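You operate a simulated robot arm through the tools that you are given. There is no shell and no other tool. Be economical: measure what you need, move in short steps, check, and stop when the job is done.

The job below is to be done with a simulated robot arm. You get a single attempt, and the scene is never put back.

TASK
Give the disc with the purple top 75 bends in the flexer.
Fine: clamp it for one run, then free the clamp and leave it in the seat; the other discs stay.

The check looks at the end state, three seconds after you hand in, the way a careful person would. Anything else that was tipped, shoved, dropped, spilled or broken makes it a failure.

THE ROBOT
A 7-joint arm with a two-finger parallel gripper, fixed in place. Base frame: the origin is at the foot of the arm, x ahead of it, y to its left, z up; the work surface is at about z = 0. Units: m, degrees, N and s.
With the tool pointing down near the work surface it reaches from about 0.24 to 0.62 m from the base axis. Its first joint turns from -66.0 to 66.0 degrees. Payload 2.6 kg.
Tool frame: the origin (TCP) lies between the finger pads and is the grasp point; the fingertips stand 0.03 m ahead of it; z points along the fingers, y is the line along which they close. The gripper opens to 0.094 m. The fingers are 0.028 m wide and 0.01 m thick; the gripper's body (0.05 by 0.096 m) begins 0.055 m behind the TCP.
Orientation is that of the tool frame in the base frame, as a unit quaternion [x, y, z, w]. With the fingers straight down and closing along the base's y, the tool's x points along the base's -x, its y along +y and its z along -z.

THE INTERFACE
- The arm moves only by the tool drive_tool. Its arguments are lists of equal length, an entry for each row: "linear": the shift along the tool's x, y, z in units of 20 mm (1.0 is 20 mm), a list of three; "turn": the turn, a rotation vector about the tool's x, y, z in units of 8 degrees (1.0 is 8 degrees), a list of three; "jaw": the closure, from 0 (fully open) to 1 (shut). In form: {"linear": [[tx, ty, tz], ...], "turn": [[rx, ry, rz], ...], "jaw": [jaw, ...]}. A call has 1 to 10 rows; each row shifts and turns the commanded pose from where the row before left it, along the tool's axes as they then stand. A call with a number of a shift or a turn outside -1 to 1 is refused whole. Each row takes 0.2 s and may step no farther than 0.05 m and 8.6 degrees from the row before; otherwise, or with a gripper value out of range, the whole call is refused. A pose out of reach is approached as far as the arm can. The call stops where the force on the tool passes 90 N (or 10 N more than at its start, if that is more) or the arm is blocked; 0.2 s more then pass. The fingers move at their own pace (about 0.072 m/s each) and stop on an object; they squeeze with about 26 N. The grip force told is the motor's: it shows also when the fingers shut on nothing. Time passes only in rows, and 0.2 s behind the last, so rows that do not move let the fingers close. The reply holds the time, the measured pose of the TCP, the force on the tool along the base axes, the opening and the grip force, in the units named above and with some noise, with the torque about the TCP (base axes, N m) and any sound that the robot's microphone picked up.
- Cameras (640 x 400 px; columns grow to the right, rows downward): "scene" is fixed at [0.0343, 0.4328, 0.5589]; the picture's right is [-0.78, -0.63, 0.00], its down [-0.40, 0.49, -0.77] and it looks along [0.49, -0.60, -0.63] (base axes); focal length 306 px, centre (320, 200). "wrist" rides on the gripper at [0.076, 0.014, -0.102] in the tool frame; the picture's right is [-0.18, 0.98, 0.00], its down [-0.75, -0.14, -0.64] and it looks along [-0.63, -0.12, 0.77] (tool axes); focal length 243 px, centre (320, 200). There is no depth. A picture from a camera that has moved, and an enlarged one, comes with that camera's place and axes in the base frame and with its lens.
- grab_frame(camera): a new picture of that camera. No time passes.
- inspect(camera, box): a new picture of the part [left, top, right, bottom] of that camera's present view, enlarged. No time passes.
- close_job(): hands the job in; it is judged then, once.

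Work in short steps. Places have to be worked out from the pictures, the camera data and where the tool is seen: move nearer, look again, correct. Check each grasp and each placing, and mend what went wrong. You have 120 turns and 68 pictures in all, those below and enlarged ones among them. Open the gripper and draw the arm clear of the work before you hand the job in, unless the task says otherwise; then end with one line.

The tools are called after "Request:" as a command line: name --argument value ..., lists and objects as JSON in quotes. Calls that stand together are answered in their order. drive_tool: Moves the arm, as the interface text tells. Its arguments: {"type":"object","properties":{"linear":{"type":"array","items":{"type":"array","items":{"type":"number"}}},"turn":{"type":"array","items":{"type":"array","items":{"type":"number"}}},"jaw":{"type":"array","items":{"type":"number"}}},"required":["linear","turn","jaw"]} The other tools are called the same way: grab_frame (camera) takes a picture; inspect (camera, box) takes an enlarged picture of a part of a camera's view; close_job () hands the job in.

At the start:

```text
t: 0.0
eef_pos: [0.3996, 0.1519, 0.3322]
tool_rot: [-0.001, 1.0, -0.001, 0.0]
wrist_force: [0.2, 0.8, 0.9]
moment: [0.02, 0.04, 0.01]
grip_width: 0.094
grip_force: 0.0
```

scene: 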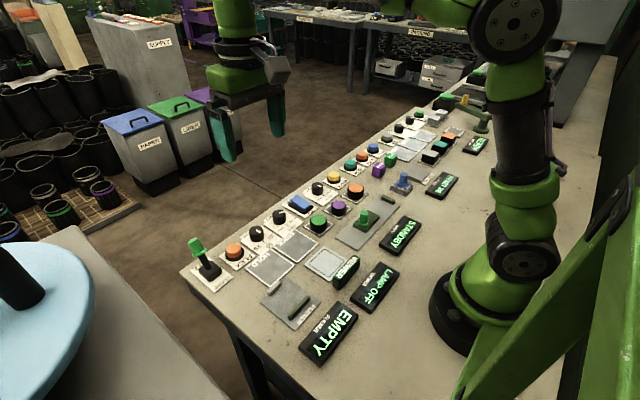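
wrist: 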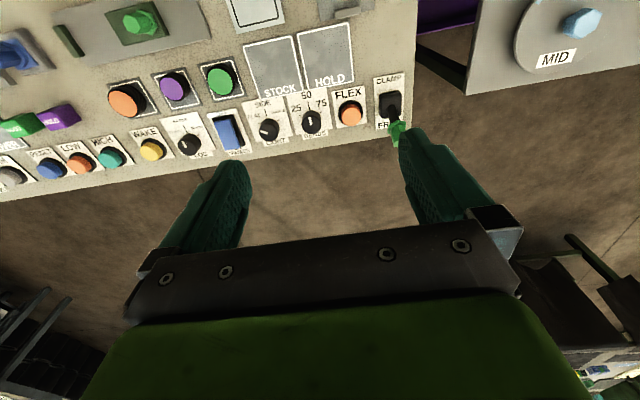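

The pictures show a panel with many controls: clamp lever, FLEX button, dials, and discs in seats. I look closer.

Request:
inspect --camera "scene" --box '[180, 160, 420, 360]'

Request:
inspect --camera "scene" --box '[310, 60, 510, 230]'

Request:
inspect --camera "wrist" --box '[80, 0, 430, 200]'

```text
2.00 times, centred on (300, 260) of scene
camera zoom: at [0.0343, 0.4328, 0.5589], right [-0.78, -0.63, 0.0], down [-0.4, 0.49, -0.77], along [0.49, -0.6, -0.63], focal length 612 px, centre (360, 80)
```

zoom: 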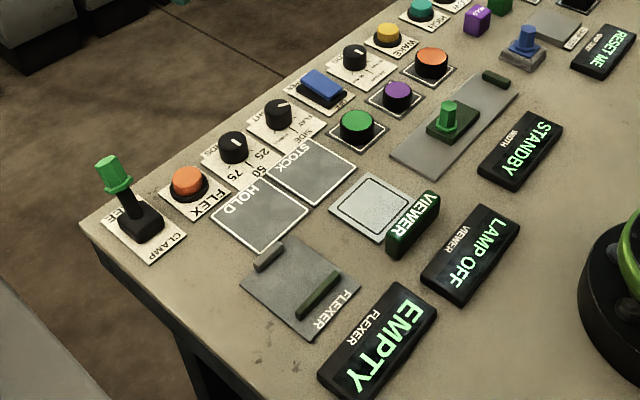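

```text
2.35 times, centred on (410, 145) of scene
camera zoom: at [0.0343, 0.4328, 0.5589], right [-0.78, -0.63, 0.0], down [-0.4, 0.49, -0.77], along [0.49, -0.6, -0.63], focal length 721 px, centre (108, 329)
```

zoom: 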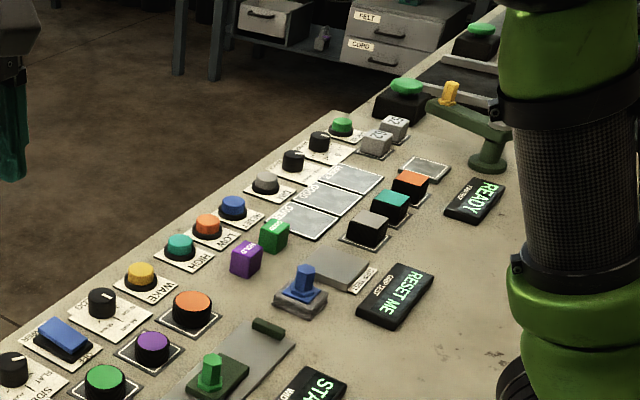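

```text
1.83 times, centred on (255, 100) of wrist
camera zoom: at [0.3226, 0.1663, 0.4346], right [0.18, 0.98, 0.0], down [0.75, -0.14, 0.64], along [0.63, -0.12, -0.77], focal length 444 px, centre (439, 383)
```

zoom: 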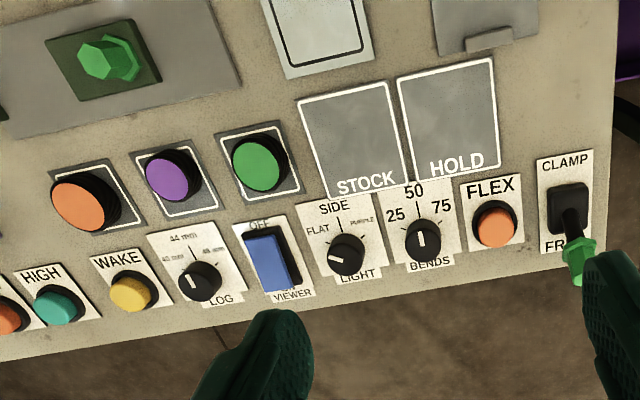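

The disc with the purple top sits near (0.395,-0.087), flexer seat near (0.30,0.20), BENDS dial near (0.487,0.123) and it seems to be at 50, lever at FREE. I approach the dial from above for a closer view.

Request:
drive_tool --linear '[[-0.8, -0.3, 1], [-0.8, -0.3, 1], [-0.8, -0.3, 1], [-0.8, -0.3, 1], [-0.8, -0.3, 1], [0, 0, 1], [0, 0, 1], [0, 0, 0]]' --turn '[[0, 0, 0], [0, 0, 0], [0, 0, 0], [0, 0, 0], [0, 0, 0], [0, 0, 0], [0, 0, 0], [0, 0, 0]]' --jaw '[0.5, 0.5, 0.5, 0.5, 0.5, 0.5, 0.5, 0.5]'

Request:
grab_frame --camera "wrist"

Request:
inspect --camera "scene" --box '[180, 180, 340, 280]'

```text
t: 1.8
eef_pos: [0.4771, 0.1204, 0.1931]
tool_rot: [0.0, 1.0, 0.0, 0.001]
wrist_force: [-0.4, -0.5, 0.5]
moment: [0.01, 0.01, 0.01]
grip_width: 0.0467
grip_force: 0.1
```

```text
62 pictures are left
camera wrist: at [0.4017, 0.135, 0.2954], right [0.18, 0.98, 0.0], down [0.75, -0.14, 0.64], along [0.63, -0.12, -0.77], focal length 243 px, centre (320, 200)
```

wrist: 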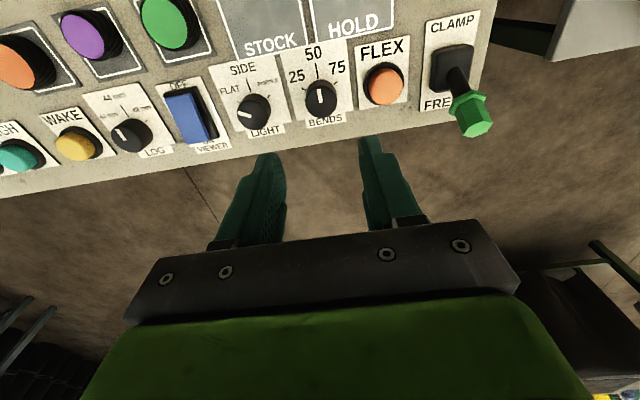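

```text
4.00 times, centred on (260, 230) of scene
camera zoom: at [0.0343, 0.4328, 0.5589], right [-0.78, -0.63, 0.0], down [-0.4, 0.49, -0.77], along [0.49, -0.6, -0.63], focal length 1225 px, centre (560, 80)
```

zoom: 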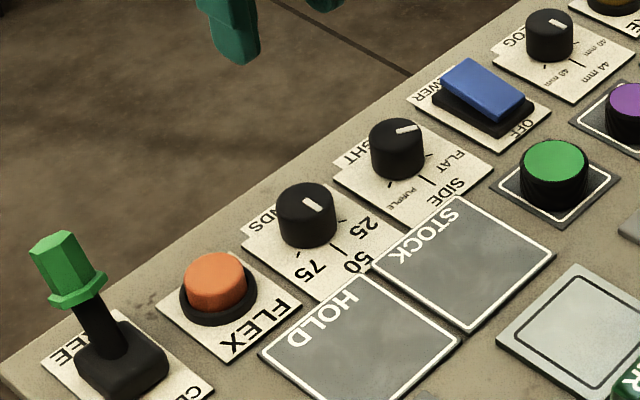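

The pointer stands at 50; 75 is clockwise seen from above. I lower to z≈0.10 over the dial to refine its place.

Request:
drive_tool --linear '[[-0.1, 0, 1], [-0.1, 0, 1], [-0.1, 0, 1], [0, 0, 1], [0, 0, 0.6], [0, 0, 0]]' --turn '[[0, 0, 0], [0, 0, 0], [0, 0, 0], [0, 0, 0], [0, 0, 0], [0, 0, 0]]' --jaw '[0.5, 0.5, 0.5, 0.5, 0.5, 0.5]'

Request:
grab_frame --camera "wrist"

```text
t: 3.2
eef_pos: [0.4851, 0.1232, 0.1002]
tool_rot: [-0.001, 1.0, 0.0, 0.001]
wrist_force: [0.1, 0.0, 0.6]
moment: [0.0, 0.01, -0.03]
grip_width: 0.0472
grip_force: 0.0
```

```text
60 pictures are left
camera wrist: at [0.4091, 0.1372, 0.2028], right [0.18, 0.98, 0.0], down [0.75, -0.14, 0.64], along [0.63, -0.12, -0.77], focal length 243 px, centre (320, 200)
```

wrist: 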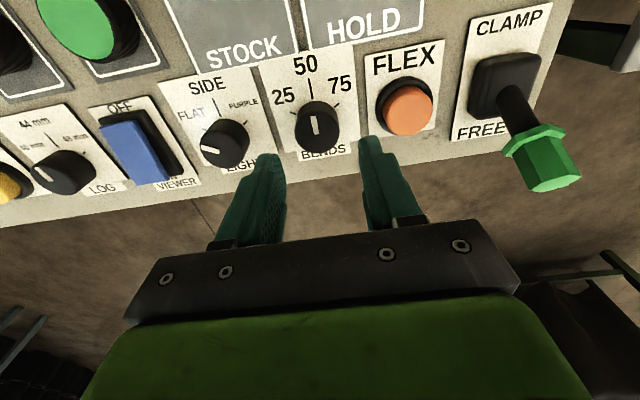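

The dial centre works out at about (0.4795,0.1205). I enlarge the dial to measure the angle to the 75 tick.

Request:
inspect --camera "wrist" --box '[250, 40, 390, 170]'

```text
3.08 times, centred on (320, 105) of wrist
camera zoom: at [0.4091, 0.1372, 0.2028], right [0.18, 0.98, 0.0], down [0.75, -0.14, 0.64], along [0.63, -0.12, -0.77], focal length 746 px, centre (320, 492)
```

zoom: 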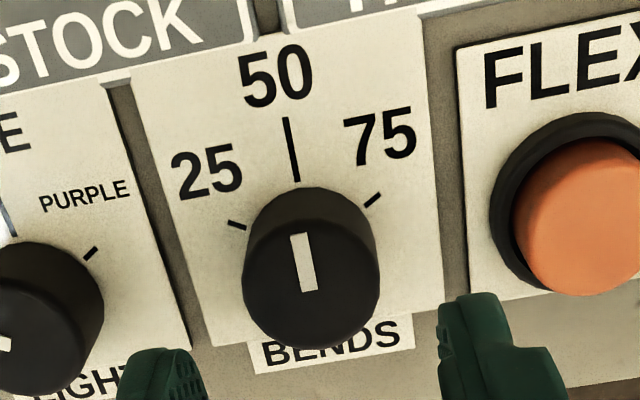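

Ticks lie about 60° either side of 50, knob centre about (0.484,0.1205). I lower around the knob with the fingers open at 47 mm.

Request:
drive_tool --linear '[[0.05, -0.13, 1], [0, 0, 1], [0, 0, 0.9], [0, 0, 0], [0, 0, 0], [0, 0, 0], [0, 0, 0]]' --turn '[[0, 0, 0], [0, 0, 0], [0, 0, 0], [0, 0, 0], [0, 0, 0], [0, 0, 0], [0, 0, 0]]' --jaw '[0.5, 0.5, 0.5, 0.5, 1, 1, 1]'

Request:
inspect --camera "wrist" --box '[220, 60, 420, 220]'

```text
t: 4.8
eef_pos: [0.4841, 0.121, 0.0417]
tool_rot: [-0.001, 1.0, 0.001, 0.0]
wrist_force: [2.1, 9.6, -5.8]
moment: [-0.31, -0.32, 0.06]
grip_width: 0.0344
grip_force: 45.1
```

```text
2.50 times, centred on (320, 140) of wrist
camera zoom: at [0.4078, 0.1341, 0.1443], right [0.18, 0.98, 0.0], down [0.75, -0.14, 0.64], along [0.63, -0.12, -0.77], focal length 606 px, centre (320, 350)
```

zoom: 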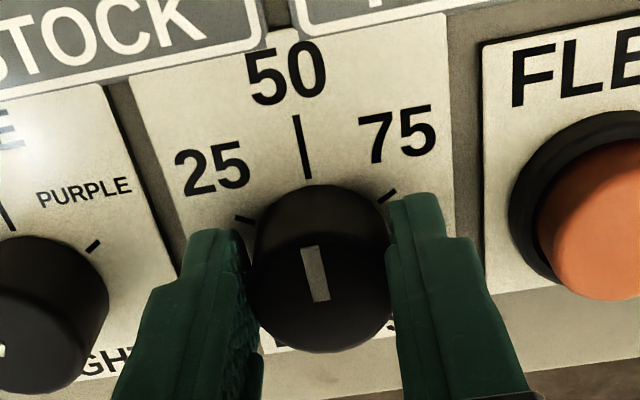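

The fingers hold the knob (34 mm). I turn +60° about tool z (clockwise from above) toward 75.

Request:
drive_tool --linear '[[0, 0, 0], [0, 0, 0], [0, 0, 0], [0, 0, 0], [0, 0, 0], [0, 0, 0], [0, 0, 0], [0, 0, 0], [0, 0, 0]]' --turn '[[0, 0, 1], [0, 0, 1], [0, 0, 1], [0, 0, 1], [0, 0, 1], [0, 0, 1], [0, 0, 1], [0, 0, 0.5], [0, 0, 0]]' --jaw '[1, 1, 1, 1, 1, 1, 1, 1, 1]'

Request:
inspect --camera "scene" --box '[200, 180, 320, 280]'

```text
t: 6.8
eef_pos: [0.4855, 0.1233, 0.0419]
tool_rot: [0.498, 0.867, 0.005, 0.002]
wrist_force: [40.4, 30.3, -34.4]
moment: [0.2, -0.14, 0.19]
grip_width: 0.0346
grip_force: 45.1
```

```text
4.00 times, centred on (260, 230) of scene
camera zoom: at [0.0345, 0.4328, 0.5588], right [-0.78, -0.63, 0.0], down [-0.4, 0.49, -0.77], along [0.49, -0.6, -0.63], focal length 1225 px, centre (560, 80)
```

zoom: 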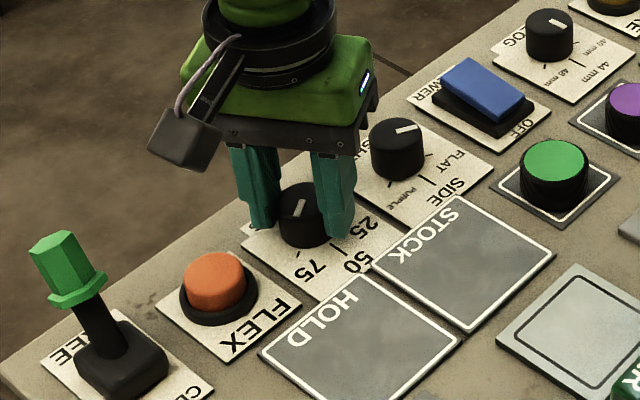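

The knob has turned, with side force from off-centre. I open, rise, and turn back to see.

Request:
drive_tool --linear '[[0, 0, 0], [0, 0, 0], [0, 0, -1], [0, 0, -1], [0, 0, -1], [0, 0, 0], [0, 0, 0]]' --turn '[[0, 0, 0], [0, 0, 0], [0, 0, 0], [0, 0, 0], [0, 0, 0], [0, 0, 0], [0, 0, 0]]' --jaw '[0.5, 0.5, 0.5, 0.5, 0.5, 0.5, 0.5]'

Request:
drive_tool --linear '[[0, 0, 0], [0, 0, 0], [0, 0, 0], [0, 0, 0], [0, 0, 0], [0, 0, 0], [0, 0, 0], [0, 0, 0], [0, 0, 0]]' --turn '[[0, 0, -1], [0, 0, -1], [0, 0, -1], [0, 0, -1], [0, 0, -1], [0, 0, -1], [0, 0, -1], [0, 0, -0.5], [0, 0, 0]]' --jaw '[0.5, 0.5, 0.5, 0.5, 0.5, 0.5, 0.5, 0.5, 0.5]'

Request:
inspect --camera "wrist" --box '[250, 40, 390, 170]'

```text
t: 8.4
eef_pos: [0.4846, 0.12, 0.1022]
tool_rot: [0.5, 0.866, 0.001, 0.0]
wrist_force: [0.4, 0.2, 0.6]
moment: [-0.01, -0.03, 0.0]
grip_width: 0.0472
grip_force: 0.1
```

```text
t: 10.4
eef_pos: [0.4865, 0.119, 0.1018]
tool_rot: [-0.001, 1.0, 0.0, 0.0]
wrist_force: [0.3, 0.4, -0.1]
moment: [-0.02, 0.01, -0.05]
grip_width: 0.0469
grip_force: 0.0
```

```text
3.08 times, centred on (320, 105) of wrist
camera zoom: at [0.4089, 0.133, 0.2038], right [0.18, 0.98, 0.0], down [0.75, -0.14, 0.64], along [0.63, -0.12, -0.77], focal length 746 px, centre (320, 492)
```

zoom: 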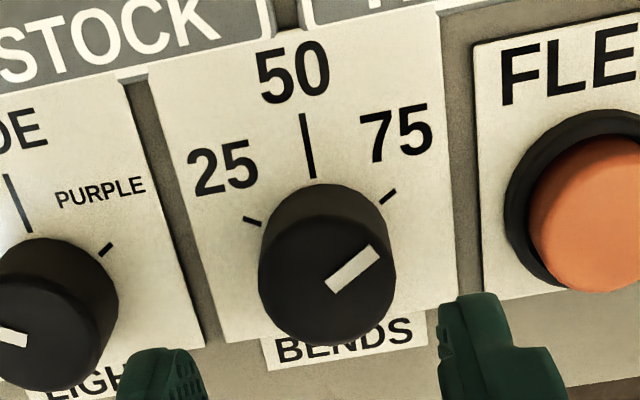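

The dial is at 75. Now I rise and move over toward the purple disc, opening wide.

Request:
drive_tool --linear '[[0, 0, -1], [0, 0, -1], [0, 0, -1], [0.7, -1, 0], [0.7, -1, 0], [0.7, -1, 0], [0.7, -1, 0], [0.7, -1, 0], [0.7, -1, 0], [0.3, -1, 0]]' --turn '[[0, 0, 0], [0, 0, 0], [0, 0, 0], [0, 0, 0], [0, 0, 0], [0, 0, 0], [0, 0, 0], [0, 0, 0], [0, 0, 0], [0, 0, 0]]' --jaw '[0.3, 0.3, 0.3, 0.3, 0.3, 0.3, 0.3, 0.3, 0.3, 0.3]'

Request:
drive_tool --linear '[[0, -1, 0], [0, -1, 0], [0, -1, 0], [0, 0, 0]]' --turn '[[0, 0, 0], [0, 0, 0], [0, 0, 0], [0, 0, 0]]' --jaw '[0.3, 0.3, 0.3, 0.3]'

Request:
grab_frame --camera "wrist"

```text
t: 12.6
eef_pos: [0.3955, -0.0196, 0.1606]
tool_rot: [0.0, 1.0, 0.0, 0.0]
wrist_force: [0.4, 0.3, 0.1]
moment: [0.0, -0.01, 0.01]
grip_width: 0.0659
grip_force: 0.1
```

```text
t: 13.6
eef_pos: [0.3947, -0.0793, 0.1608]
tool_rot: [0.0, 1.0, 0.0, -0.001]
wrist_force: [0.6, -0.6, 0.3]
moment: [0.01, 0.0, 0.0]
grip_width: 0.0657
grip_force: 0.1
```

```text
55 pictures are left
camera wrist: at [0.3176, -0.0655, 0.2635], right [0.18, 0.98, 0.0], down [0.75, -0.14, 0.64], along [0.63, -0.12, -0.77], focal length 243 px, centre (320, 200)
```

wrist: 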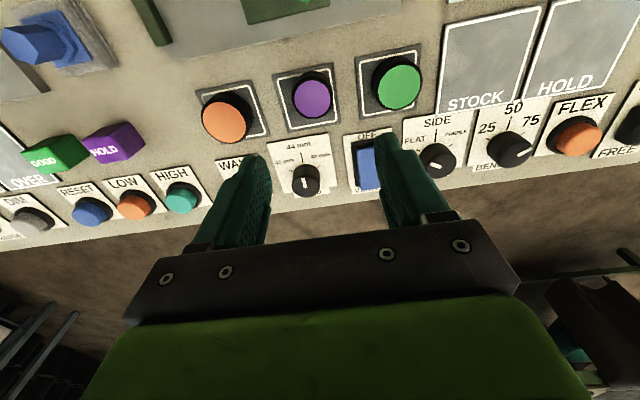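

Purple disc near (0.389,-0.086), about 37 mm wide; neighbours are ~8 cm off. I lower to z≈0.09 above it.

Request:
drive_tool --linear '[[0.25, -0.33, 1], [0, 0, 1], [0, 0, 1], [0, 0, 0.5], [0, 0, 0]]' --turn '[[0, 0, 0], [0, 0, 0], [0, 0, 0], [0, 0, 0], [0, 0, 0]]' --jaw '[0.3, 0.3, 0.3, 0.3, 0.3]'

Request:
inspect --camera "wrist" --box '[220, 60, 420, 220]'

```text
t: 14.8
eef_pos: [0.3891, -0.0867, 0.0941]
tool_rot: [0.0, 1.0, 0.0, 0.0]
wrist_force: [-0.3, 0.0, 0.1]
moment: [-0.02, -0.02, 0.0]
grip_width: 0.0658
grip_force: 0.0
```

```text
2.50 times, centred on (320, 140) of wrist
camera zoom: at [0.3128, -0.0721, 0.1959], right [0.18, 0.98, 0.0], down [0.75, -0.14, 0.64], along [0.63, -0.12, -0.77], focal length 606 px, centre (320, 350)
```

zoom: 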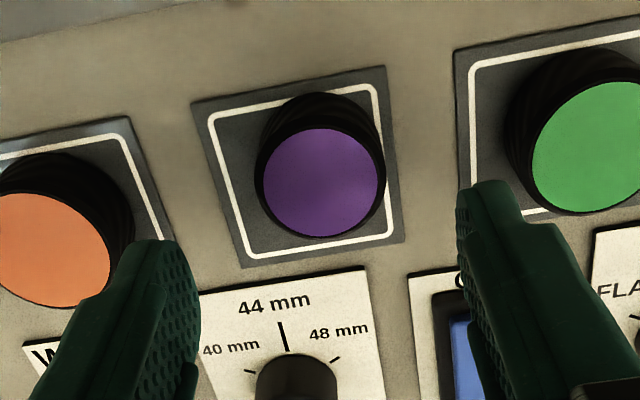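

Centred on it. I lower so the tips stand about 12 mm above the table and close.

Request:
drive_tool --linear '[[0, 0.05, 1], [0, 0, 1], [0, 0, 0.6], [0, 0, 0], [0, 0, 0], [0, 0, 0], [0, 0, 0]]' --turn '[[0, 0, 0], [0, 0, 0], [0, 0, 0], [0, 0, 0], [0, 0, 0], [0, 0, 0], [0, 0, 0]]' --jaw '[0.3, 0.3, 0.3, 0.3, 1, 1, 1]'

Request:
inspect --camera "wrist" --box '[220, 60, 420, 220]'

```text
t: 16.4
eef_pos: [0.388, -0.0852, 0.04]
tool_rot: [0.0, 1.0, 0.0, 0.001]
wrist_force: [-0.2, -0.3, 0.5]
moment: [0.01, 0.02, -0.01]
grip_width: 0.0384
grip_force: 26.1
```

```text
2.50 times, centred on (320, 140) of wrist
camera zoom: at [0.3106, -0.0706, 0.1429], right [0.18, 0.98, 0.0], down [0.75, -0.14, 0.64], along [0.63, -0.12, -0.77], focal length 606 px, centre (320, 350)
```

zoom: 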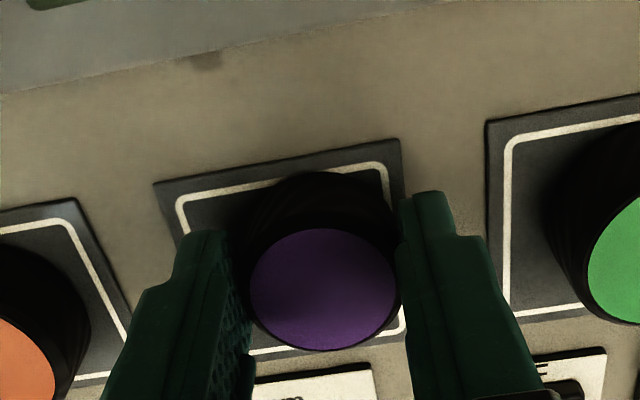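

Gripped at 38 mm. I lift and carry it toward the flexer.

Request:
drive_tool --linear '[[0, 0, -1], [0, 0, -1], [0, 0, -1], [0, 0, -1], [0, 0, -1], [0, 0, -1], [0.3, 1, 0], [0.3, 1, 0], [0.3, 1, 0], [0.3, 1, 0]]' --turn '[[0, 0, 0], [0, 0, 0], [0, 0, 0], [0, 0, 0], [0, 0, 0], [0, 0, 0], [0, 0, 0], [0, 0, 0], [0, 0, 0], [0, 0, 0]]' --jaw '[1, 1, 1, 1, 1, 1, 1, 1, 1, 1]'

Request:
drive_tool --linear '[[0.3, 1, 0], [0.3, 1, 0], [0.3, 1, 0], [0.3, 1, 0], [0.3, 1, 0], [0.3, 1, 0], [0.3, 1, 0], [0.3, 1, 0], [0.3, 1, 0], [0, 0, 0]]' --turn '[[0, 0, 0], [0, 0, 0], [0, 0, 0], [0, 0, 0], [0, 0, 0], [0, 0, 0], [0, 0, 0], [0, 0, 0], [0, 0, 0], [0, 0, 0]]' --jaw '[1, 1, 1, 1, 1, 1, 1, 1, 1, 1]'

Request:
grab_frame --camera "wrist"

Request:
inspect --camera "scene" --box '[220, 220, 400, 370]'

```text
t: 18.6
eef_pos: [0.3666, -0.0061, 0.1605]
tool_rot: [0.0, 1.0, 0.0, 0.0]
wrist_force: [-0.1, 0.2, 0.1]
moment: [0.02, -0.05, 0.01]
grip_width: 0.0381
grip_force: 25.7
```

```text
t: 20.8
eef_pos: [0.3128, 0.1732, 0.1624]
tool_rot: [0.0, 1.0, 0.0, 0.0]
wrist_force: [-0.1, 0.0, 0.0]
moment: [-0.01, 0.02, 0.01]
grip_width: 0.0385
grip_force: 25.3
```

```text
52 pictures are left
camera wrist: at [0.2354, 0.1879, 0.263], right [0.18, 0.98, 0.0], down [0.75, -0.14, 0.64], along [0.63, -0.12, -0.77], focal length 243 px, centre (320, 200)
```

wrist: 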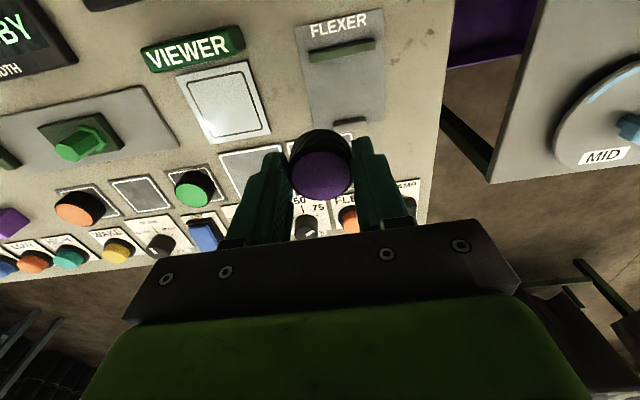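

```text
2.67 times, centred on (310, 295) of scene
camera zoom: at [0.0343, 0.4328, 0.5589], right [-0.78, -0.63, 0.0], down [-0.4, 0.49, -0.77], along [0.49, -0.6, -0.63], focal length 817 px, centre (347, -53)
```

zoom: 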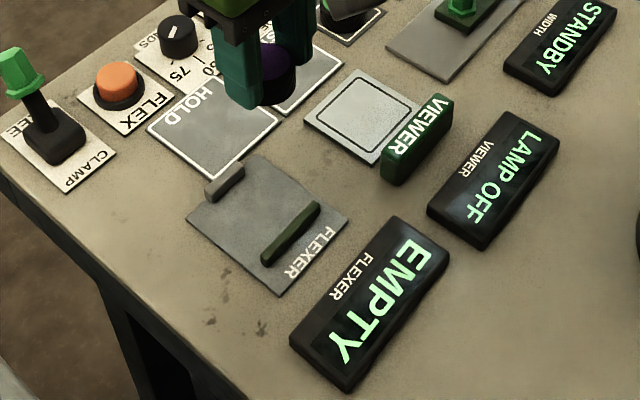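

The flexer's fixed bar is at x≈0.275 and its moving block at x≈0.34, both at y≈0.20, so the seat centre is ≈(0.306,0.200). I move over and partly down, then look again.

Request:
drive_tool --linear '[[0.2, 0.7, 0], [0.14, 0.64, 0.5], [0, 0, 1], [0, 0, 1], [0, 0, 0]]' --turn '[[0, 0, 0], [0, 0, 0], [0, 0, 0], [0, 0, 0], [0, 0, 0]]' --jaw '[1, 1, 1, 1, 1]'

Request:
grab_frame --camera "wrist"

Request:
inspect --camera "scene" --box '[220, 240, 380, 360]'

```text
t: 22.0
eef_pos: [0.3042, 0.2003, 0.1108]
tool_rot: [0.0, 1.0, 0.0, 0.0]
wrist_force: [0.4, -0.6, -1.0]
moment: [0.0, -0.02, 0.02]
grip_width: 0.0384
grip_force: 26.0
```

```text
50 pictures are left
camera wrist: at [0.229, 0.215, 0.2126], right [0.18, 0.98, 0.0], down [0.75, -0.14, 0.64], along [0.63, -0.12, -0.77], focal length 243 px, centre (320, 200)
```

wrist: 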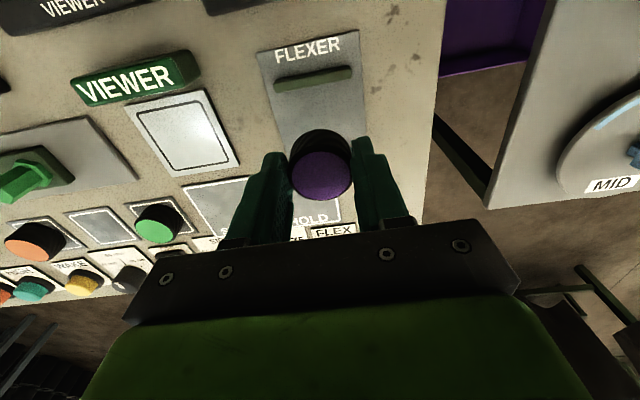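

```text
3.33 times, centred on (300, 300) of scene
camera zoom: at [0.0343, 0.4328, 0.5589], right [-0.78, -0.63, 0.0], down [-0.4, 0.49, -0.77], along [0.49, -0.6, -0.63], focal length 1021 px, centre (387, -133)
```

zoom: 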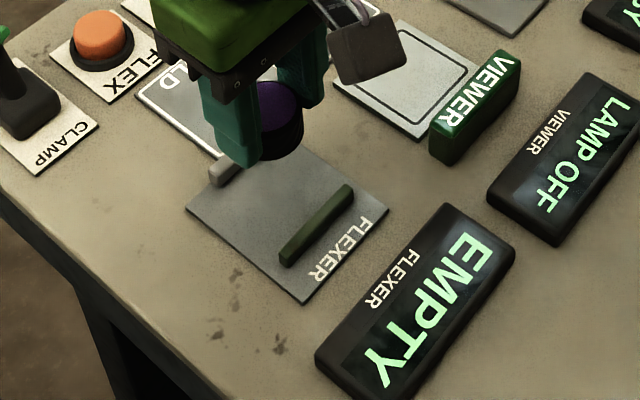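

Bar confirmed at (0.275,0.2006); y is aligned. I lower slowly to z≈0.046 then a bit further watching the force.

Request:
drive_tool --linear '[[0, 0, 1], [0, 0, 1], [0, 0, 0.8], [0, 0, 0.3], [0, 0, 0.15], [0, 0, 0]]' --turn '[[0, 0, 0], [0, 0, 0], [0, 0, 0], [0, 0, 0], [0, 0, 0], [0, 0, 0]]' --jaw '[1, 1, 1, 1, 1, 1]'

Request:
inspect --camera "scene" --box '[220, 240, 380, 360]'

Request:
grab_frame --camera "wrist"

```text
t: 23.4
eef_pos: [0.3041, 0.2011, 0.0465]
tool_rot: [0.0, 1.0, 0.0, 0.0]
wrist_force: [-0.2, -0.1, 0.2]
moment: [-0.01, 0.0, -0.02]
grip_width: 0.0385
grip_force: 26.2
```

```text
3.33 times, centred on (300, 300) of scene
camera zoom: at [0.0343, 0.4328, 0.5589], right [-0.78, -0.63, 0.0], down [-0.4, 0.49, -0.77], along [0.49, -0.6, -0.63], focal length 1021 px, centre (387, -133)
```

zoom: 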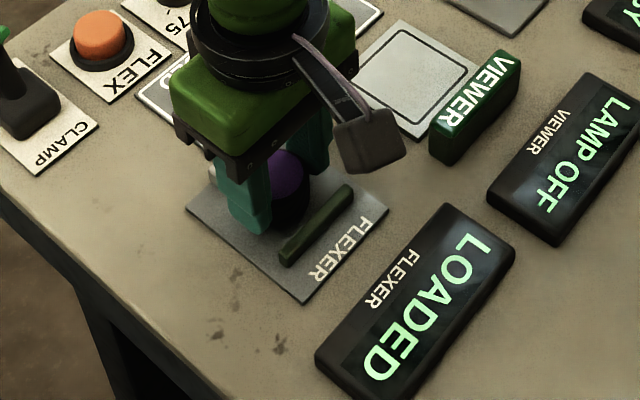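

```text
47 pictures are left
camera wrist: at [0.228, 0.2151, 0.1488], right [0.18, 0.98, 0.0], down [0.75, -0.14, 0.64], along [0.63, -0.12, -0.77], focal length 243 px, centre (320, 200)
```

wrist: 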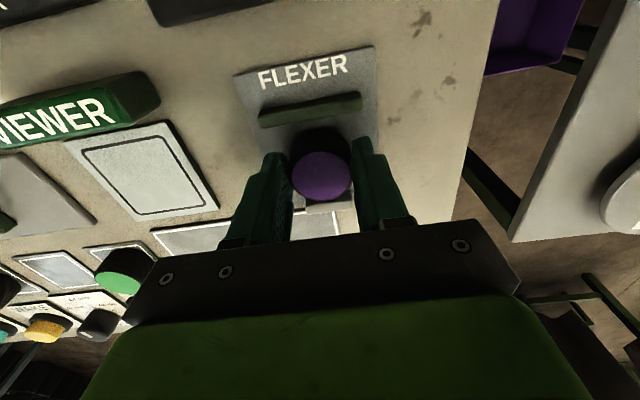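

LOADED shows; still no contact. I lower in 2 mm steps until touching.

Request:
drive_tool --linear '[[0, 0, 0.1], [0, 0, 0.1], [0, 0, 0]]' --turn '[[0, 0, 0], [0, 0, 0], [0, 0, 0]]' --jaw '[1, 1, 1]'

```text
t: 24.2
eef_pos: [0.3053, 0.2009, 0.0423]
tool_rot: [0.0, 1.0, 0.0, 0.0]
wrist_force: [-6.3, -5.7, 21.5]
moment: [-0.36, 0.18, -0.08]
grip_width: 0.0385
grip_force: 26.4
```

Contact (21 N up): the disc is on the seat. I release and rise.

Request:
drive_tool --linear '[[0, 0, -0.05], [0, 0, 0], [0, 0, 0], [0, 0, -1], [0, 0, -1], [0, 0, -1], [0, 0, -1], [0, 0, 0]]' --turn '[[0, 0, 0], [0, 0, 0], [0, 0, 0], [0, 0, 0], [0, 0, 0], [0, 0, 0], [0, 0, 0], [0, 0, 0]]' --jaw '[0.3, 0.3, 0.3, 0.3, 0.3, 0.3, 0.3, 0.3]'

Request:
inspect --camera "wrist" --box '[220, 60, 420, 220]'

Request:
grab_frame --camera "scene"

```text
t: 26.0
eef_pos: [0.3059, 0.1997, 0.1232]
tool_rot: [0.0, 1.0, 0.0, 0.0]
wrist_force: [1.2, 0.3, 0.1]
moment: [0.02, 0.01, -0.01]
grip_width: 0.0657
grip_force: 0.1
```

```text
2.50 times, centred on (320, 140) of wrist
camera zoom: at [0.2297, 0.2147, 0.2252], right [0.18, 0.98, 0.0], down [0.75, -0.14, 0.64], along [0.63, -0.12, -0.77], focal length 606 px, centre (320, 350)
```

zoom: 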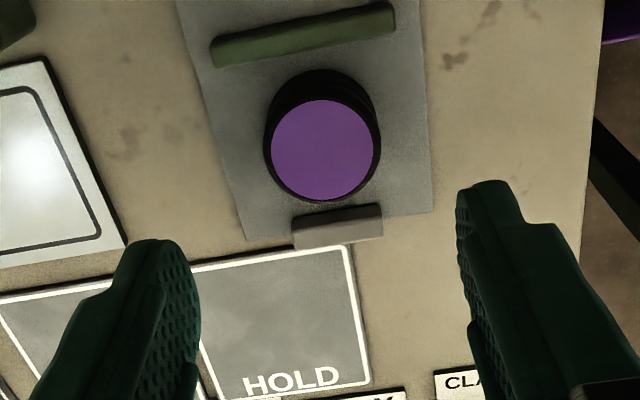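

```text
45 pictures are left
```

scene: 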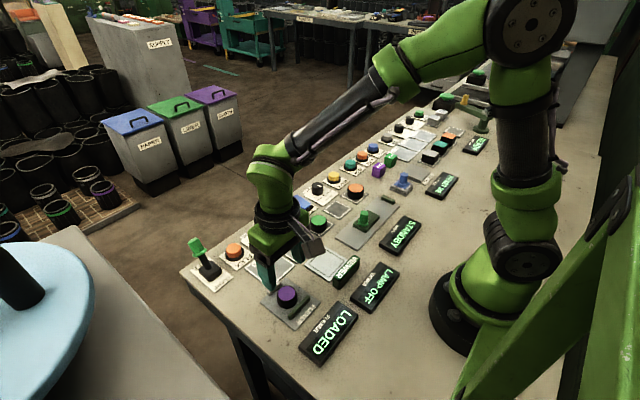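

The disc sits in the seat and reads LOADED. Next the clamp lever, whose tip I judge near (0.515,0.255,0.07); I move above it for a look.

Request:
drive_tool --linear '[[0, 0, -1], [0, 0, -1], [-1, 0.25, -0.5], [-1, 0.25, 0], [-1, 0.25, 0], [-1, 0.25, 0], [-1, 0.25, 0], [-1, 0.25, 0], [-1, 0.25, 0], [-1, 0.25, 0]]' --turn '[[0, 0, 0], [0, 0, 0], [0, 0, 0], [0, 0, 0], [0, 0, 0], [0, 0, 0], [0, 0, 0], [0, 0, 0], [0, 0, 0], [0, 0, 0]]' --jaw '[0.3, 0.3, 0.3, 0.3, 0.3, 0.3, 0.3, 0.3, 0.3, 0.3]'

Request:
drive_tool --linear '[[-1, 0.25, 0], [-0.4, 0.25, 0], [0, 0, 0]]' --turn '[[0, 0, 0], [0, 0, 0], [0, 0, 0]]' --jaw '[0.3, 0.3, 0.3]'

Request:
grab_frame --camera "wrist"

Request:
inspect --camera "scene" --box '[140, 180, 300, 300]'

```text
t: 28.2
eef_pos: [0.4643, 0.2391, 0.1731]
tool_rot: [0.0, 1.0, 0.0, 0.0]
wrist_force: [-0.1, 0.1, 1.0]
moment: [-0.01, -0.02, -0.02]
grip_width: 0.0657
grip_force: 0.2
```

```text
t: 29.0
eef_pos: [0.4934, 0.2493, 0.1717]
tool_rot: [0.0, 1.0, 0.0, 0.0]
wrist_force: [0.9, -0.4, -0.2]
moment: [0.02, 0.01, 0.05]
grip_width: 0.0658
grip_force: 0.0
```

```text
44 pictures are left
camera wrist: at [0.4166, 0.2644, 0.2744], right [0.18, 0.98, 0.0], down [0.75, -0.14, 0.64], along [0.63, -0.12, -0.77], focal length 243 px, centre (320, 200)
```

wrist: 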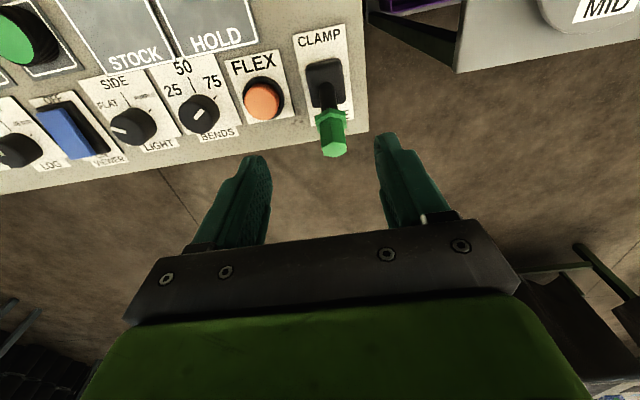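

```text
3.33 times, centred on (220, 240) of scene
camera zoom: at [0.0343, 0.4328, 0.5589], right [-0.78, -0.63, 0.0], down [-0.4, 0.49, -0.77], along [0.49, -0.6, -0.63], focal length 1021 px, centre (653, 67)
```

zoom: 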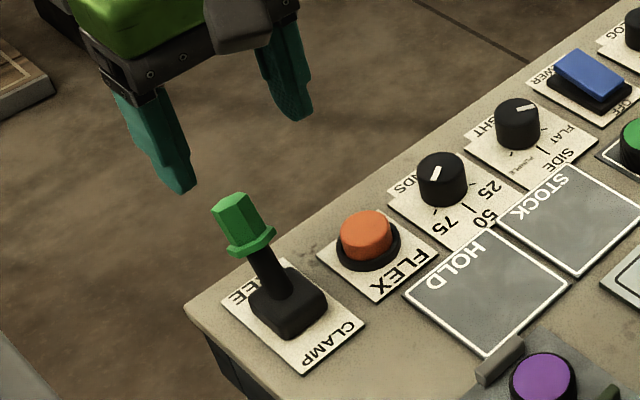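

The lever's handle is around (0.512,0.257,0.07). I position over it, lower with fingers either side, and close on the handle.

Request:
drive_tool --linear '[[-0.95, 0.4, 0], [0, 0, 1], [0, 0, 1], [0, 0, 1], [0, 0, 1], [0, 0, 0.5], [0, 0, 0], [0, 0, 0], [0, 0, 0]]' --turn '[[0, 0, 0], [0, 0, 0], [0, 0, 0], [0, 0, 0], [0, 0, 0], [0, 0, 0], [0, 0, 0], [0, 0, 0], [0, 0, 0]]' --jaw '[0.3, 0.3, 0.3, 0.3, 0.3, 0.3, 1, 1, 1]'

Request:
grab_frame --camera "wrist"

Request:
inspect --camera "scene" --box '[140, 180, 300, 300]'

```text
t: 31.0
eef_pos: [0.5141, 0.2576, 0.0819]
tool_rot: [0.001, 1.0, -0.002, 0.0]
wrist_force: [3.6, -10.8, -1.1]
moment: [0.28, -0.26, -0.19]
grip_width: 0.0242
grip_force: 45.1
```

```text
42 pictures are left
camera wrist: at [0.4365, 0.2729, 0.1833], right [0.19, 0.98, 0.0], down [0.75, -0.14, 0.64], along [0.63, -0.12, -0.76], focal length 243 px, centre (320, 200)
```

wrist: 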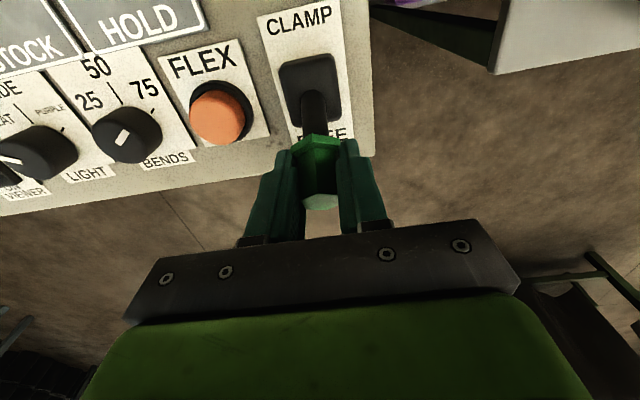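

```text
3.33 times, centred on (220, 240) of scene
camera zoom: at [0.0343, 0.4328, 0.5589], right [-0.78, -0.63, 0.0], down [-0.4, 0.49, -0.77], along [0.49, -0.6, -0.63], focal length 1021 px, centre (653, 67)
```

zoom: 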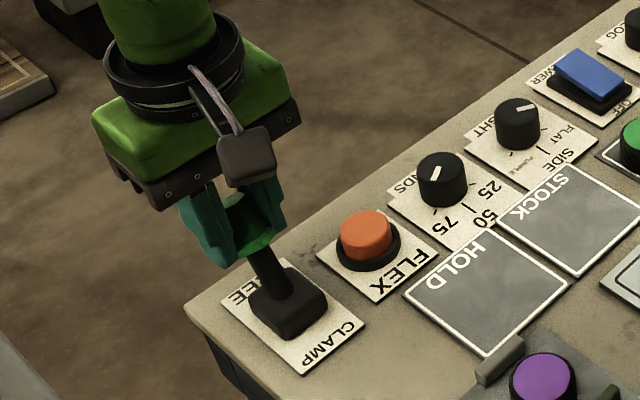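

Handle gripped (24 mm). I pull it along its arc toward the base (CLAMP).

Request:
drive_tool --linear '[[0.5, 0, -0.25], [0.5, 0, -0.15], [0.5, 0, -0.1], [0.5, 0, 0], [0.5, 0, 0.1], [0.5, 0, 0.15], [0, 0, 0]]' --turn '[[0, 0, 0], [0, 0, 0], [0, 0, 0], [0, 0, 0], [0, 0, 0], [0, 0, 0], [0, 0, 0]]' --jaw '[1, 1, 1, 1, 1, 1, 1]'

Request:
grab_frame --camera "scene"

```text
t: 32.6
eef_pos: [0.4526, 0.2565, 0.0883]
tool_rot: [0.0, 1.0, 0.0, 0.004]
wrist_force: [10.8, -12.1, 20.1]
moment: [0.33, -1.45, 0.03]
grip_width: 0.0239
grip_force: 45.0
```

```text
40 pictures are left
```

scene: 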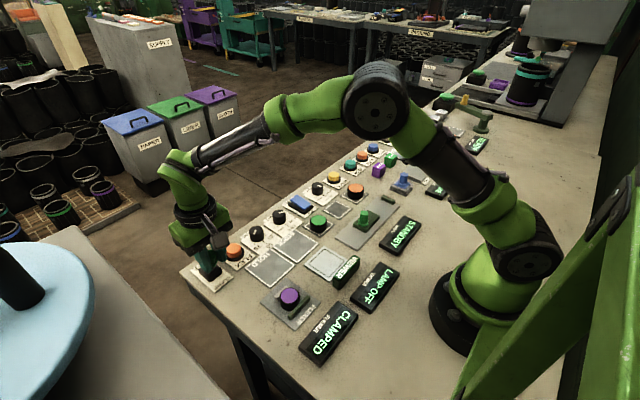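

The display reads CLAMPED. I release, rise, and move above the FLEX button.

Request:
drive_tool --linear '[[0, 0, 0], [0, 0, 0], [0, 0, -1], [0, 0, -1], [0, 0, -1], [0, 0, -1], [-0.7, -1, 0], [-0.7, -1, 0], [0, -1, 0], [0, -0.3, 0]]' --turn '[[0, 0, 0], [0, 0, 0], [0, 0, 0], [0, 0, 0], [0, 0, 0], [0, 0, 0], [0, 0, 0], [0, 0, 0], [0, 0, 0], [0, 0, 0]]' --jaw '[0.4, 0.4, 0.4, 0.4, 0.4, 0.4, 1, 1, 1, 1]'

Request:
drive_tool --linear '[[0, 0, 1], [0, 0, 0.5], [0, 0, 0]]' --turn '[[0, 0, 0], [0, 0, 0], [0, 0, 0]]' --jaw '[1, 1, 1]'

Request:
grab_frame --camera "wrist"

Request:
inspect --camera "scene" --box '[160, 200, 380, 370]'

```text
t: 34.8
eef_pos: [0.4792, 0.1912, 0.1663]
tool_rot: [0.0, 1.0, 0.0, -0.001]
wrist_force: [0.3, 1.5, -1.0]
moment: [-0.01, -0.01, 0.0]
grip_width: 0.0
grip_force: 26.1
```

```text
t: 35.6
eef_pos: [0.4777, 0.1929, 0.1376]
tool_rot: [0.0, 1.0, 0.0, 0.0]
wrist_force: [-0.1, -0.3, -0.3]
moment: [-0.01, -0.01, 0.02]
grip_width: 0.0
grip_force: 25.9
```

```text
39 pictures are left
camera wrist: at [0.4016, 0.2068, 0.2392], right [0.18, 0.98, 0.0], down [0.75, -0.14, 0.64], along [0.63, -0.12, -0.77], focal length 243 px, centre (320, 200)
```

wrist: 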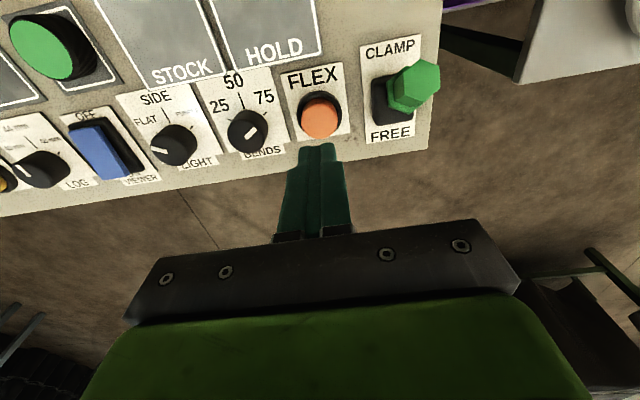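

```text
2.35 times, centred on (270, 285) of scene
camera zoom: at [0.0343, 0.4328, 0.5589], right [-0.78, -0.63, 0.0], down [-0.4, 0.49, -0.77], along [0.49, -0.6, -0.63], focal length 721 px, centre (438, 0)
```

zoom: 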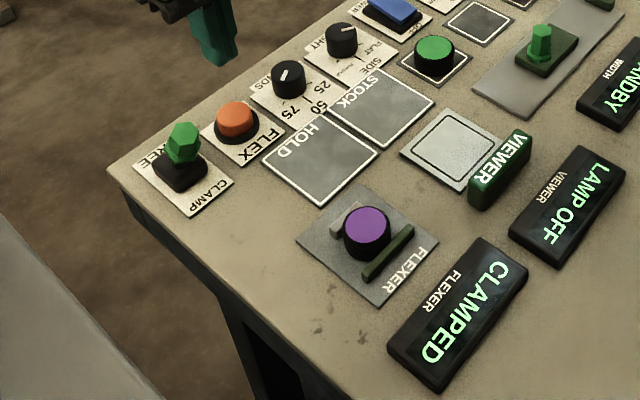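

FLEX button at (0.481,0.190). I lower the closed fingers to just above it, then press in small steps.

Request:
drive_tool --linear '[[-0.15, -0.07, 1], [0, 0, 1], [0, 0, 1], [0, 0, 0.6], [0, 0, 0]]' --turn '[[0, 0, 0], [0, 0, 0], [0, 0, 0], [0, 0, 0], [0, 0, 0]]' --jaw '[1, 1, 1, 1, 1]'

Request:
inspect --camera "scene" --box '[160, 200, 380, 370]'

```text
t: 36.8
eef_pos: [0.482, 0.1904, 0.0661]
tool_rot: [0.0, 1.0, 0.0, 0.001]
wrist_force: [-0.6, -0.2, 0.7]
moment: [0.0, 0.01, 0.0]
grip_width: 0.0
grip_force: 26.3
```

```text
2.35 times, centred on (270, 285) of scene
camera zoom: at [0.0343, 0.4328, 0.5589], right [-0.78, -0.63, 0.0], down [-0.4, 0.49, -0.77], along [0.49, -0.6, -0.63], focal length 721 px, centre (438, 0)
```

zoom: 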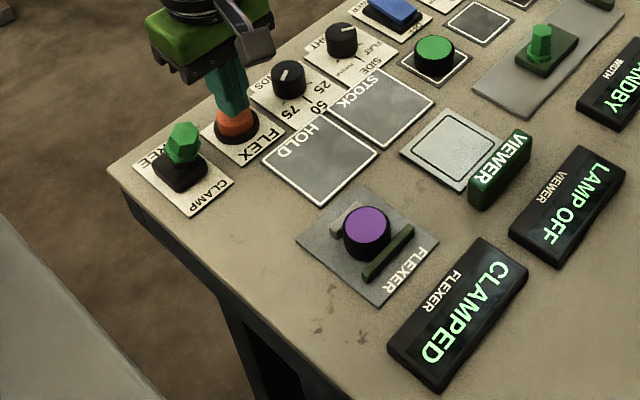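

The fingertips are just above the button. I press down slowly.

Request:
drive_tool --linear '[[0, 0, 0.2], [0, 0, 0.2], [0, 0, 0.15], [0, 0, 0]]' --turn '[[0, 0, 0], [0, 0, 0], [0, 0, 0], [0, 0, 0]]' --jaw '[1, 1, 1, 1]'

Request:
inspect --camera "scene" --box '[160, 200, 380, 370]'

```text
t: 37.8
eef_pos: [0.4809, 0.1909, 0.0549]
tool_rot: [0.0, 1.0, 0.001, 0.0]
wrist_force: [-0.5, 1.0, 0.0]
moment: [-0.01, 0.0, -0.02]
grip_width: 0.0
grip_force: 26.3
```

```text
2.35 times, centred on (270, 285) of scene
camera zoom: at [0.0343, 0.4328, 0.5589], right [-0.78, -0.63, 0.0], down [-0.4, 0.49, -0.77], along [0.49, -0.6, -0.63], focal length 721 px, centre (438, 0)
```

zoom: 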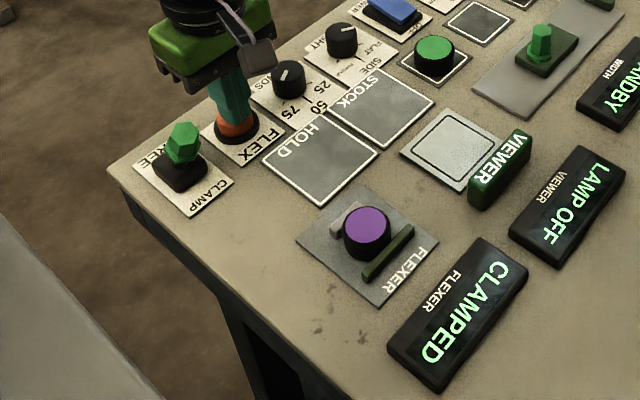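

No contact yet; I continue down in small steps.

Request:
drive_tool --linear '[[0, 0, 0.1], [0, 0, 0.1], [0, 0, 0.1]]' --turn '[[0, 0, 0], [0, 0, 0], [0, 0, 0]]' --jaw '[1, 1, 1]'

```text
t: 38.6
eef_pos: [0.4806, 0.192, 0.0509]
tool_rot: [0.001, 1.0, 0.0, 0.002]
wrist_force: [-0.9, -1.6, 12.7]
moment: [-0.06, 0.03, 0.1]
grip_width: 0.0
grip_force: 26.6
heard: click
```

A click was heard; I rise off the button and check the display.

Request:
drive_tool --linear '[[0, 0, -1], [0, 0, -1], [0, 0, -1], [0, 0, -1]]' --turn '[[0, 0, 0], [0, 0, 0], [0, 0, 0], [0, 0, 0]]' --jaw '[1, 1, 1, 1]'

Request:
inspect --camera "scene" --box '[160, 200, 380, 370]'

```text
t: 39.6
eef_pos: [0.4814, 0.1904, 0.1279]
tool_rot: [0.0, 1.0, 0.0, 0.0]
wrist_force: [-0.1, -0.1, -0.2]
moment: [-0.01, 0.0, 0.01]
grip_width: 0.0
grip_force: 26.1
```

```text
2.35 times, centred on (270, 285) of scene
camera zoom: at [0.0343, 0.4328, 0.5589], right [-0.78, -0.63, 0.0], down [-0.4, 0.49, -0.77], along [0.49, -0.6, -0.63], focal length 721 px, centre (438, 0)
```

zoom: 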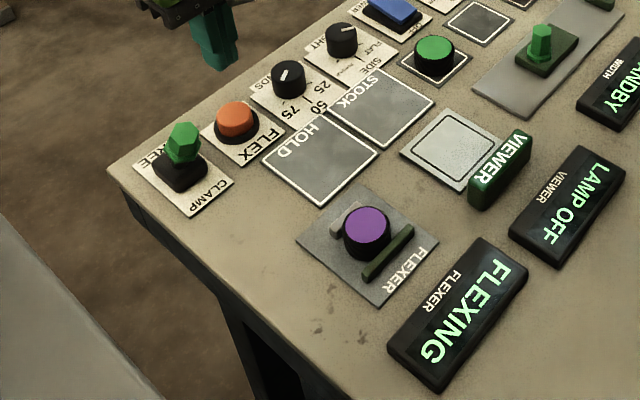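

FLEXING: the run has started. I wait for it to end.

Request:
drive_tool --linear '[[0, 0, -1], [0, 0, -1], [0, 0, 0], [0, 0, 0], [0, 0, 0], [0, 0, 0], [0, 0, 0], [0, 0, 0], [0, 0, 0], [0, 0, 0]]' --turn '[[0, 0, 0], [0, 0, 0], [0, 0, 0], [0, 0, 0], [0, 0, 0], [0, 0, 0], [0, 0, 0], [0, 0, 0], [0, 0, 0], [0, 0, 0]]' --jaw '[0.4, 0.4, 0.4, 0.4, 0.4, 0.4, 0.4, 0.4, 0.4, 0.4]'

Request:
inspect --camera "scene" --box '[160, 200, 380, 370]'

```text
t: 41.8
eef_pos: [0.4809, 0.1916, 0.1681]
tool_rot: [0.0, 1.0, -0.001, 0.0]
wrist_force: [0.1, 0.4, -0.5]
moment: [-0.03, -0.01, -0.03]
grip_width: 0.0567
grip_force: 0.1
```

```text
2.35 times, centred on (270, 285) of scene
camera zoom: at [0.0343, 0.4328, 0.5589], right [-0.78, -0.63, 0.0], down [-0.4, 0.49, -0.77], along [0.49, -0.6, -0.63], focal length 721 px, centre (438, 0)
```

zoom: 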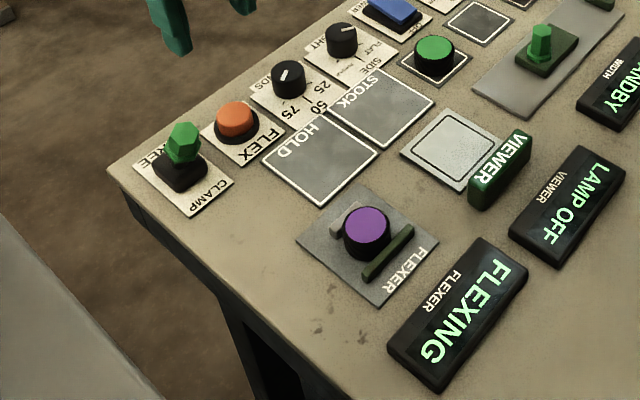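

Still FLEXING. Meanwhile I move above the lever's present tip, (0.453,0.257), staying high.

Request:
drive_tool --linear '[[0.7, 1, 0], [0.65, 1, 0], [0, 1, 0], [0, 0.3, 0], [0, 0, 0], [0, 0, 0], [0, 0, 0], [0, 0, 0], [0, 0, 0], [0, 0, 0]]' --turn '[[0, 0, 0], [0, 0, 0], [0, 0, 0], [0, 0, 0], [0, 0, 0], [0, 0, 0], [0, 0, 0], [0, 0, 0], [0, 0, 0], [0, 0, 0]]' --jaw '[0.4, 0.4, 0.4, 0.4, 0.4, 0.4, 0.4, 0.4, 0.4, 0.4]'

Request:
drive_tool --linear '[[0, 0, 0], [0, 0, 0], [0, 0, 0], [0, 0, 0], [0, 0, 0], [0, 0, 0], [0, 0, 0], [0, 0, 0], [0, 0, 0], [0, 0, 0]]' --turn '[[0, 0, 0], [0, 0, 0], [0, 0, 0], [0, 0, 0], [0, 0, 0], [0, 0, 0], [0, 0, 0], [0, 0, 0], [0, 0, 0], [0, 0, 0]]' --jaw '[0.4, 0.4, 0.4, 0.4, 0.4, 0.4, 0.4, 0.4, 0.4, 0.4]'

Request:
grab_frame --camera "scene"

Request:
grab_frame --camera "wrist"

```text
t: 44.0
eef_pos: [0.4563, 0.2572, 0.17]
tool_rot: [0.0, 1.0, 0.001, -0.001]
wrist_force: [-0.1, 0.3, 0.0]
moment: [0.01, 0.0, -0.02]
grip_width: 0.0565
grip_force: 0.0
```

```text
t: 46.2
eef_pos: [0.4549, 0.2564, 0.1697]
tool_rot: [0.0, 1.0, 0.0, -0.001]
wrist_force: [-0.5, -0.7, 0.3]
moment: [-0.01, -0.05, 0.0]
grip_width: 0.0564
grip_force: 0.0
```

```text
33 pictures are left
```

scene: 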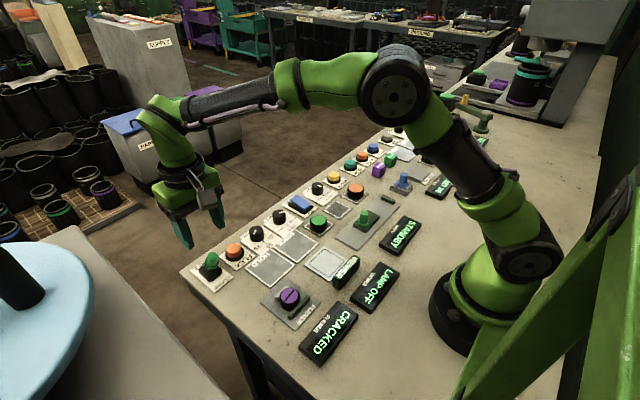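

```text
32 pictures are left
camera wrist: at [0.3785, 0.271, 0.2721], right [0.18, 0.98, 0.0], down [0.75, -0.14, 0.64], along [0.63, -0.12, -0.77], focal length 243 px, centre (320, 200)
```

wrist: 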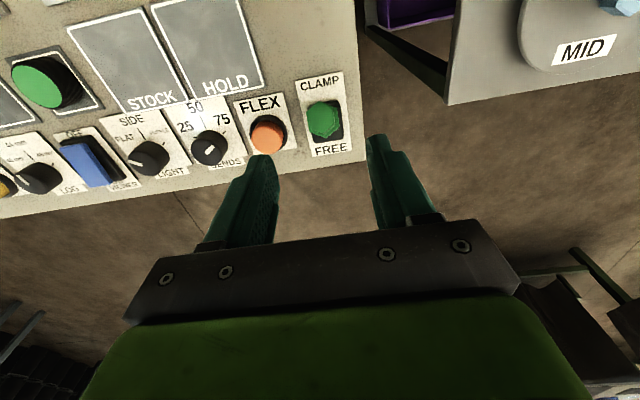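

The display now reads CRACKED, so the run has ended with the disc cracked. I look closer before freeing the clamp.

Request:
inspect --camera "scene" --box '[240, 270, 370, 370]'

```text
4.00 times, centred on (305, 320) of scene
camera zoom: at [0.0343, 0.4328, 0.5589], right [-0.78, -0.63, 0.0], down [-0.4, 0.49, -0.77], along [0.49, -0.6, -0.63], focal length 1225 px, centre (380, -280)
```

zoom: 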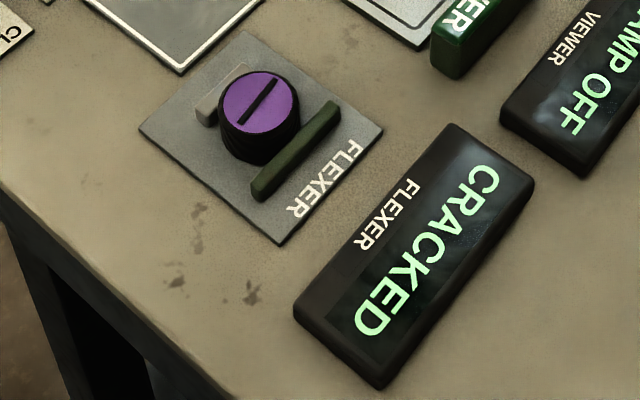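

The purple disc shows a crack after its run; that can't be undone, and one run was asked. The job still says to free the clamp, so I lower around the lever handle and grip it.

Request:
drive_tool --linear '[[0, 0.05, 1], [0, 0, 1], [0, 0, 1], [0, 0, 1], [0, 0, 0.1], [0, 0, 0], [0, 0, 0], [0, 0, 0]]' --turn '[[0, 0, 0], [0, 0, 0], [0, 0, 0], [0, 0, 0], [0, 0, 0], [0, 0, 0], [0, 0, 0], [0, 0, 0]]' --jaw '[0.4, 0.4, 0.4, 0.4, 0.4, 1, 1, 1]'

```text
t: 48.0
eef_pos: [0.455, 0.2589, 0.083]
tool_rot: [0.002, 1.0, -0.002, 0.0]
wrist_force: [-7.8, -8.6, 4.7]
moment: [0.21, 0.31, 0.1]
grip_width: 0.024
grip_force: 45.1
```

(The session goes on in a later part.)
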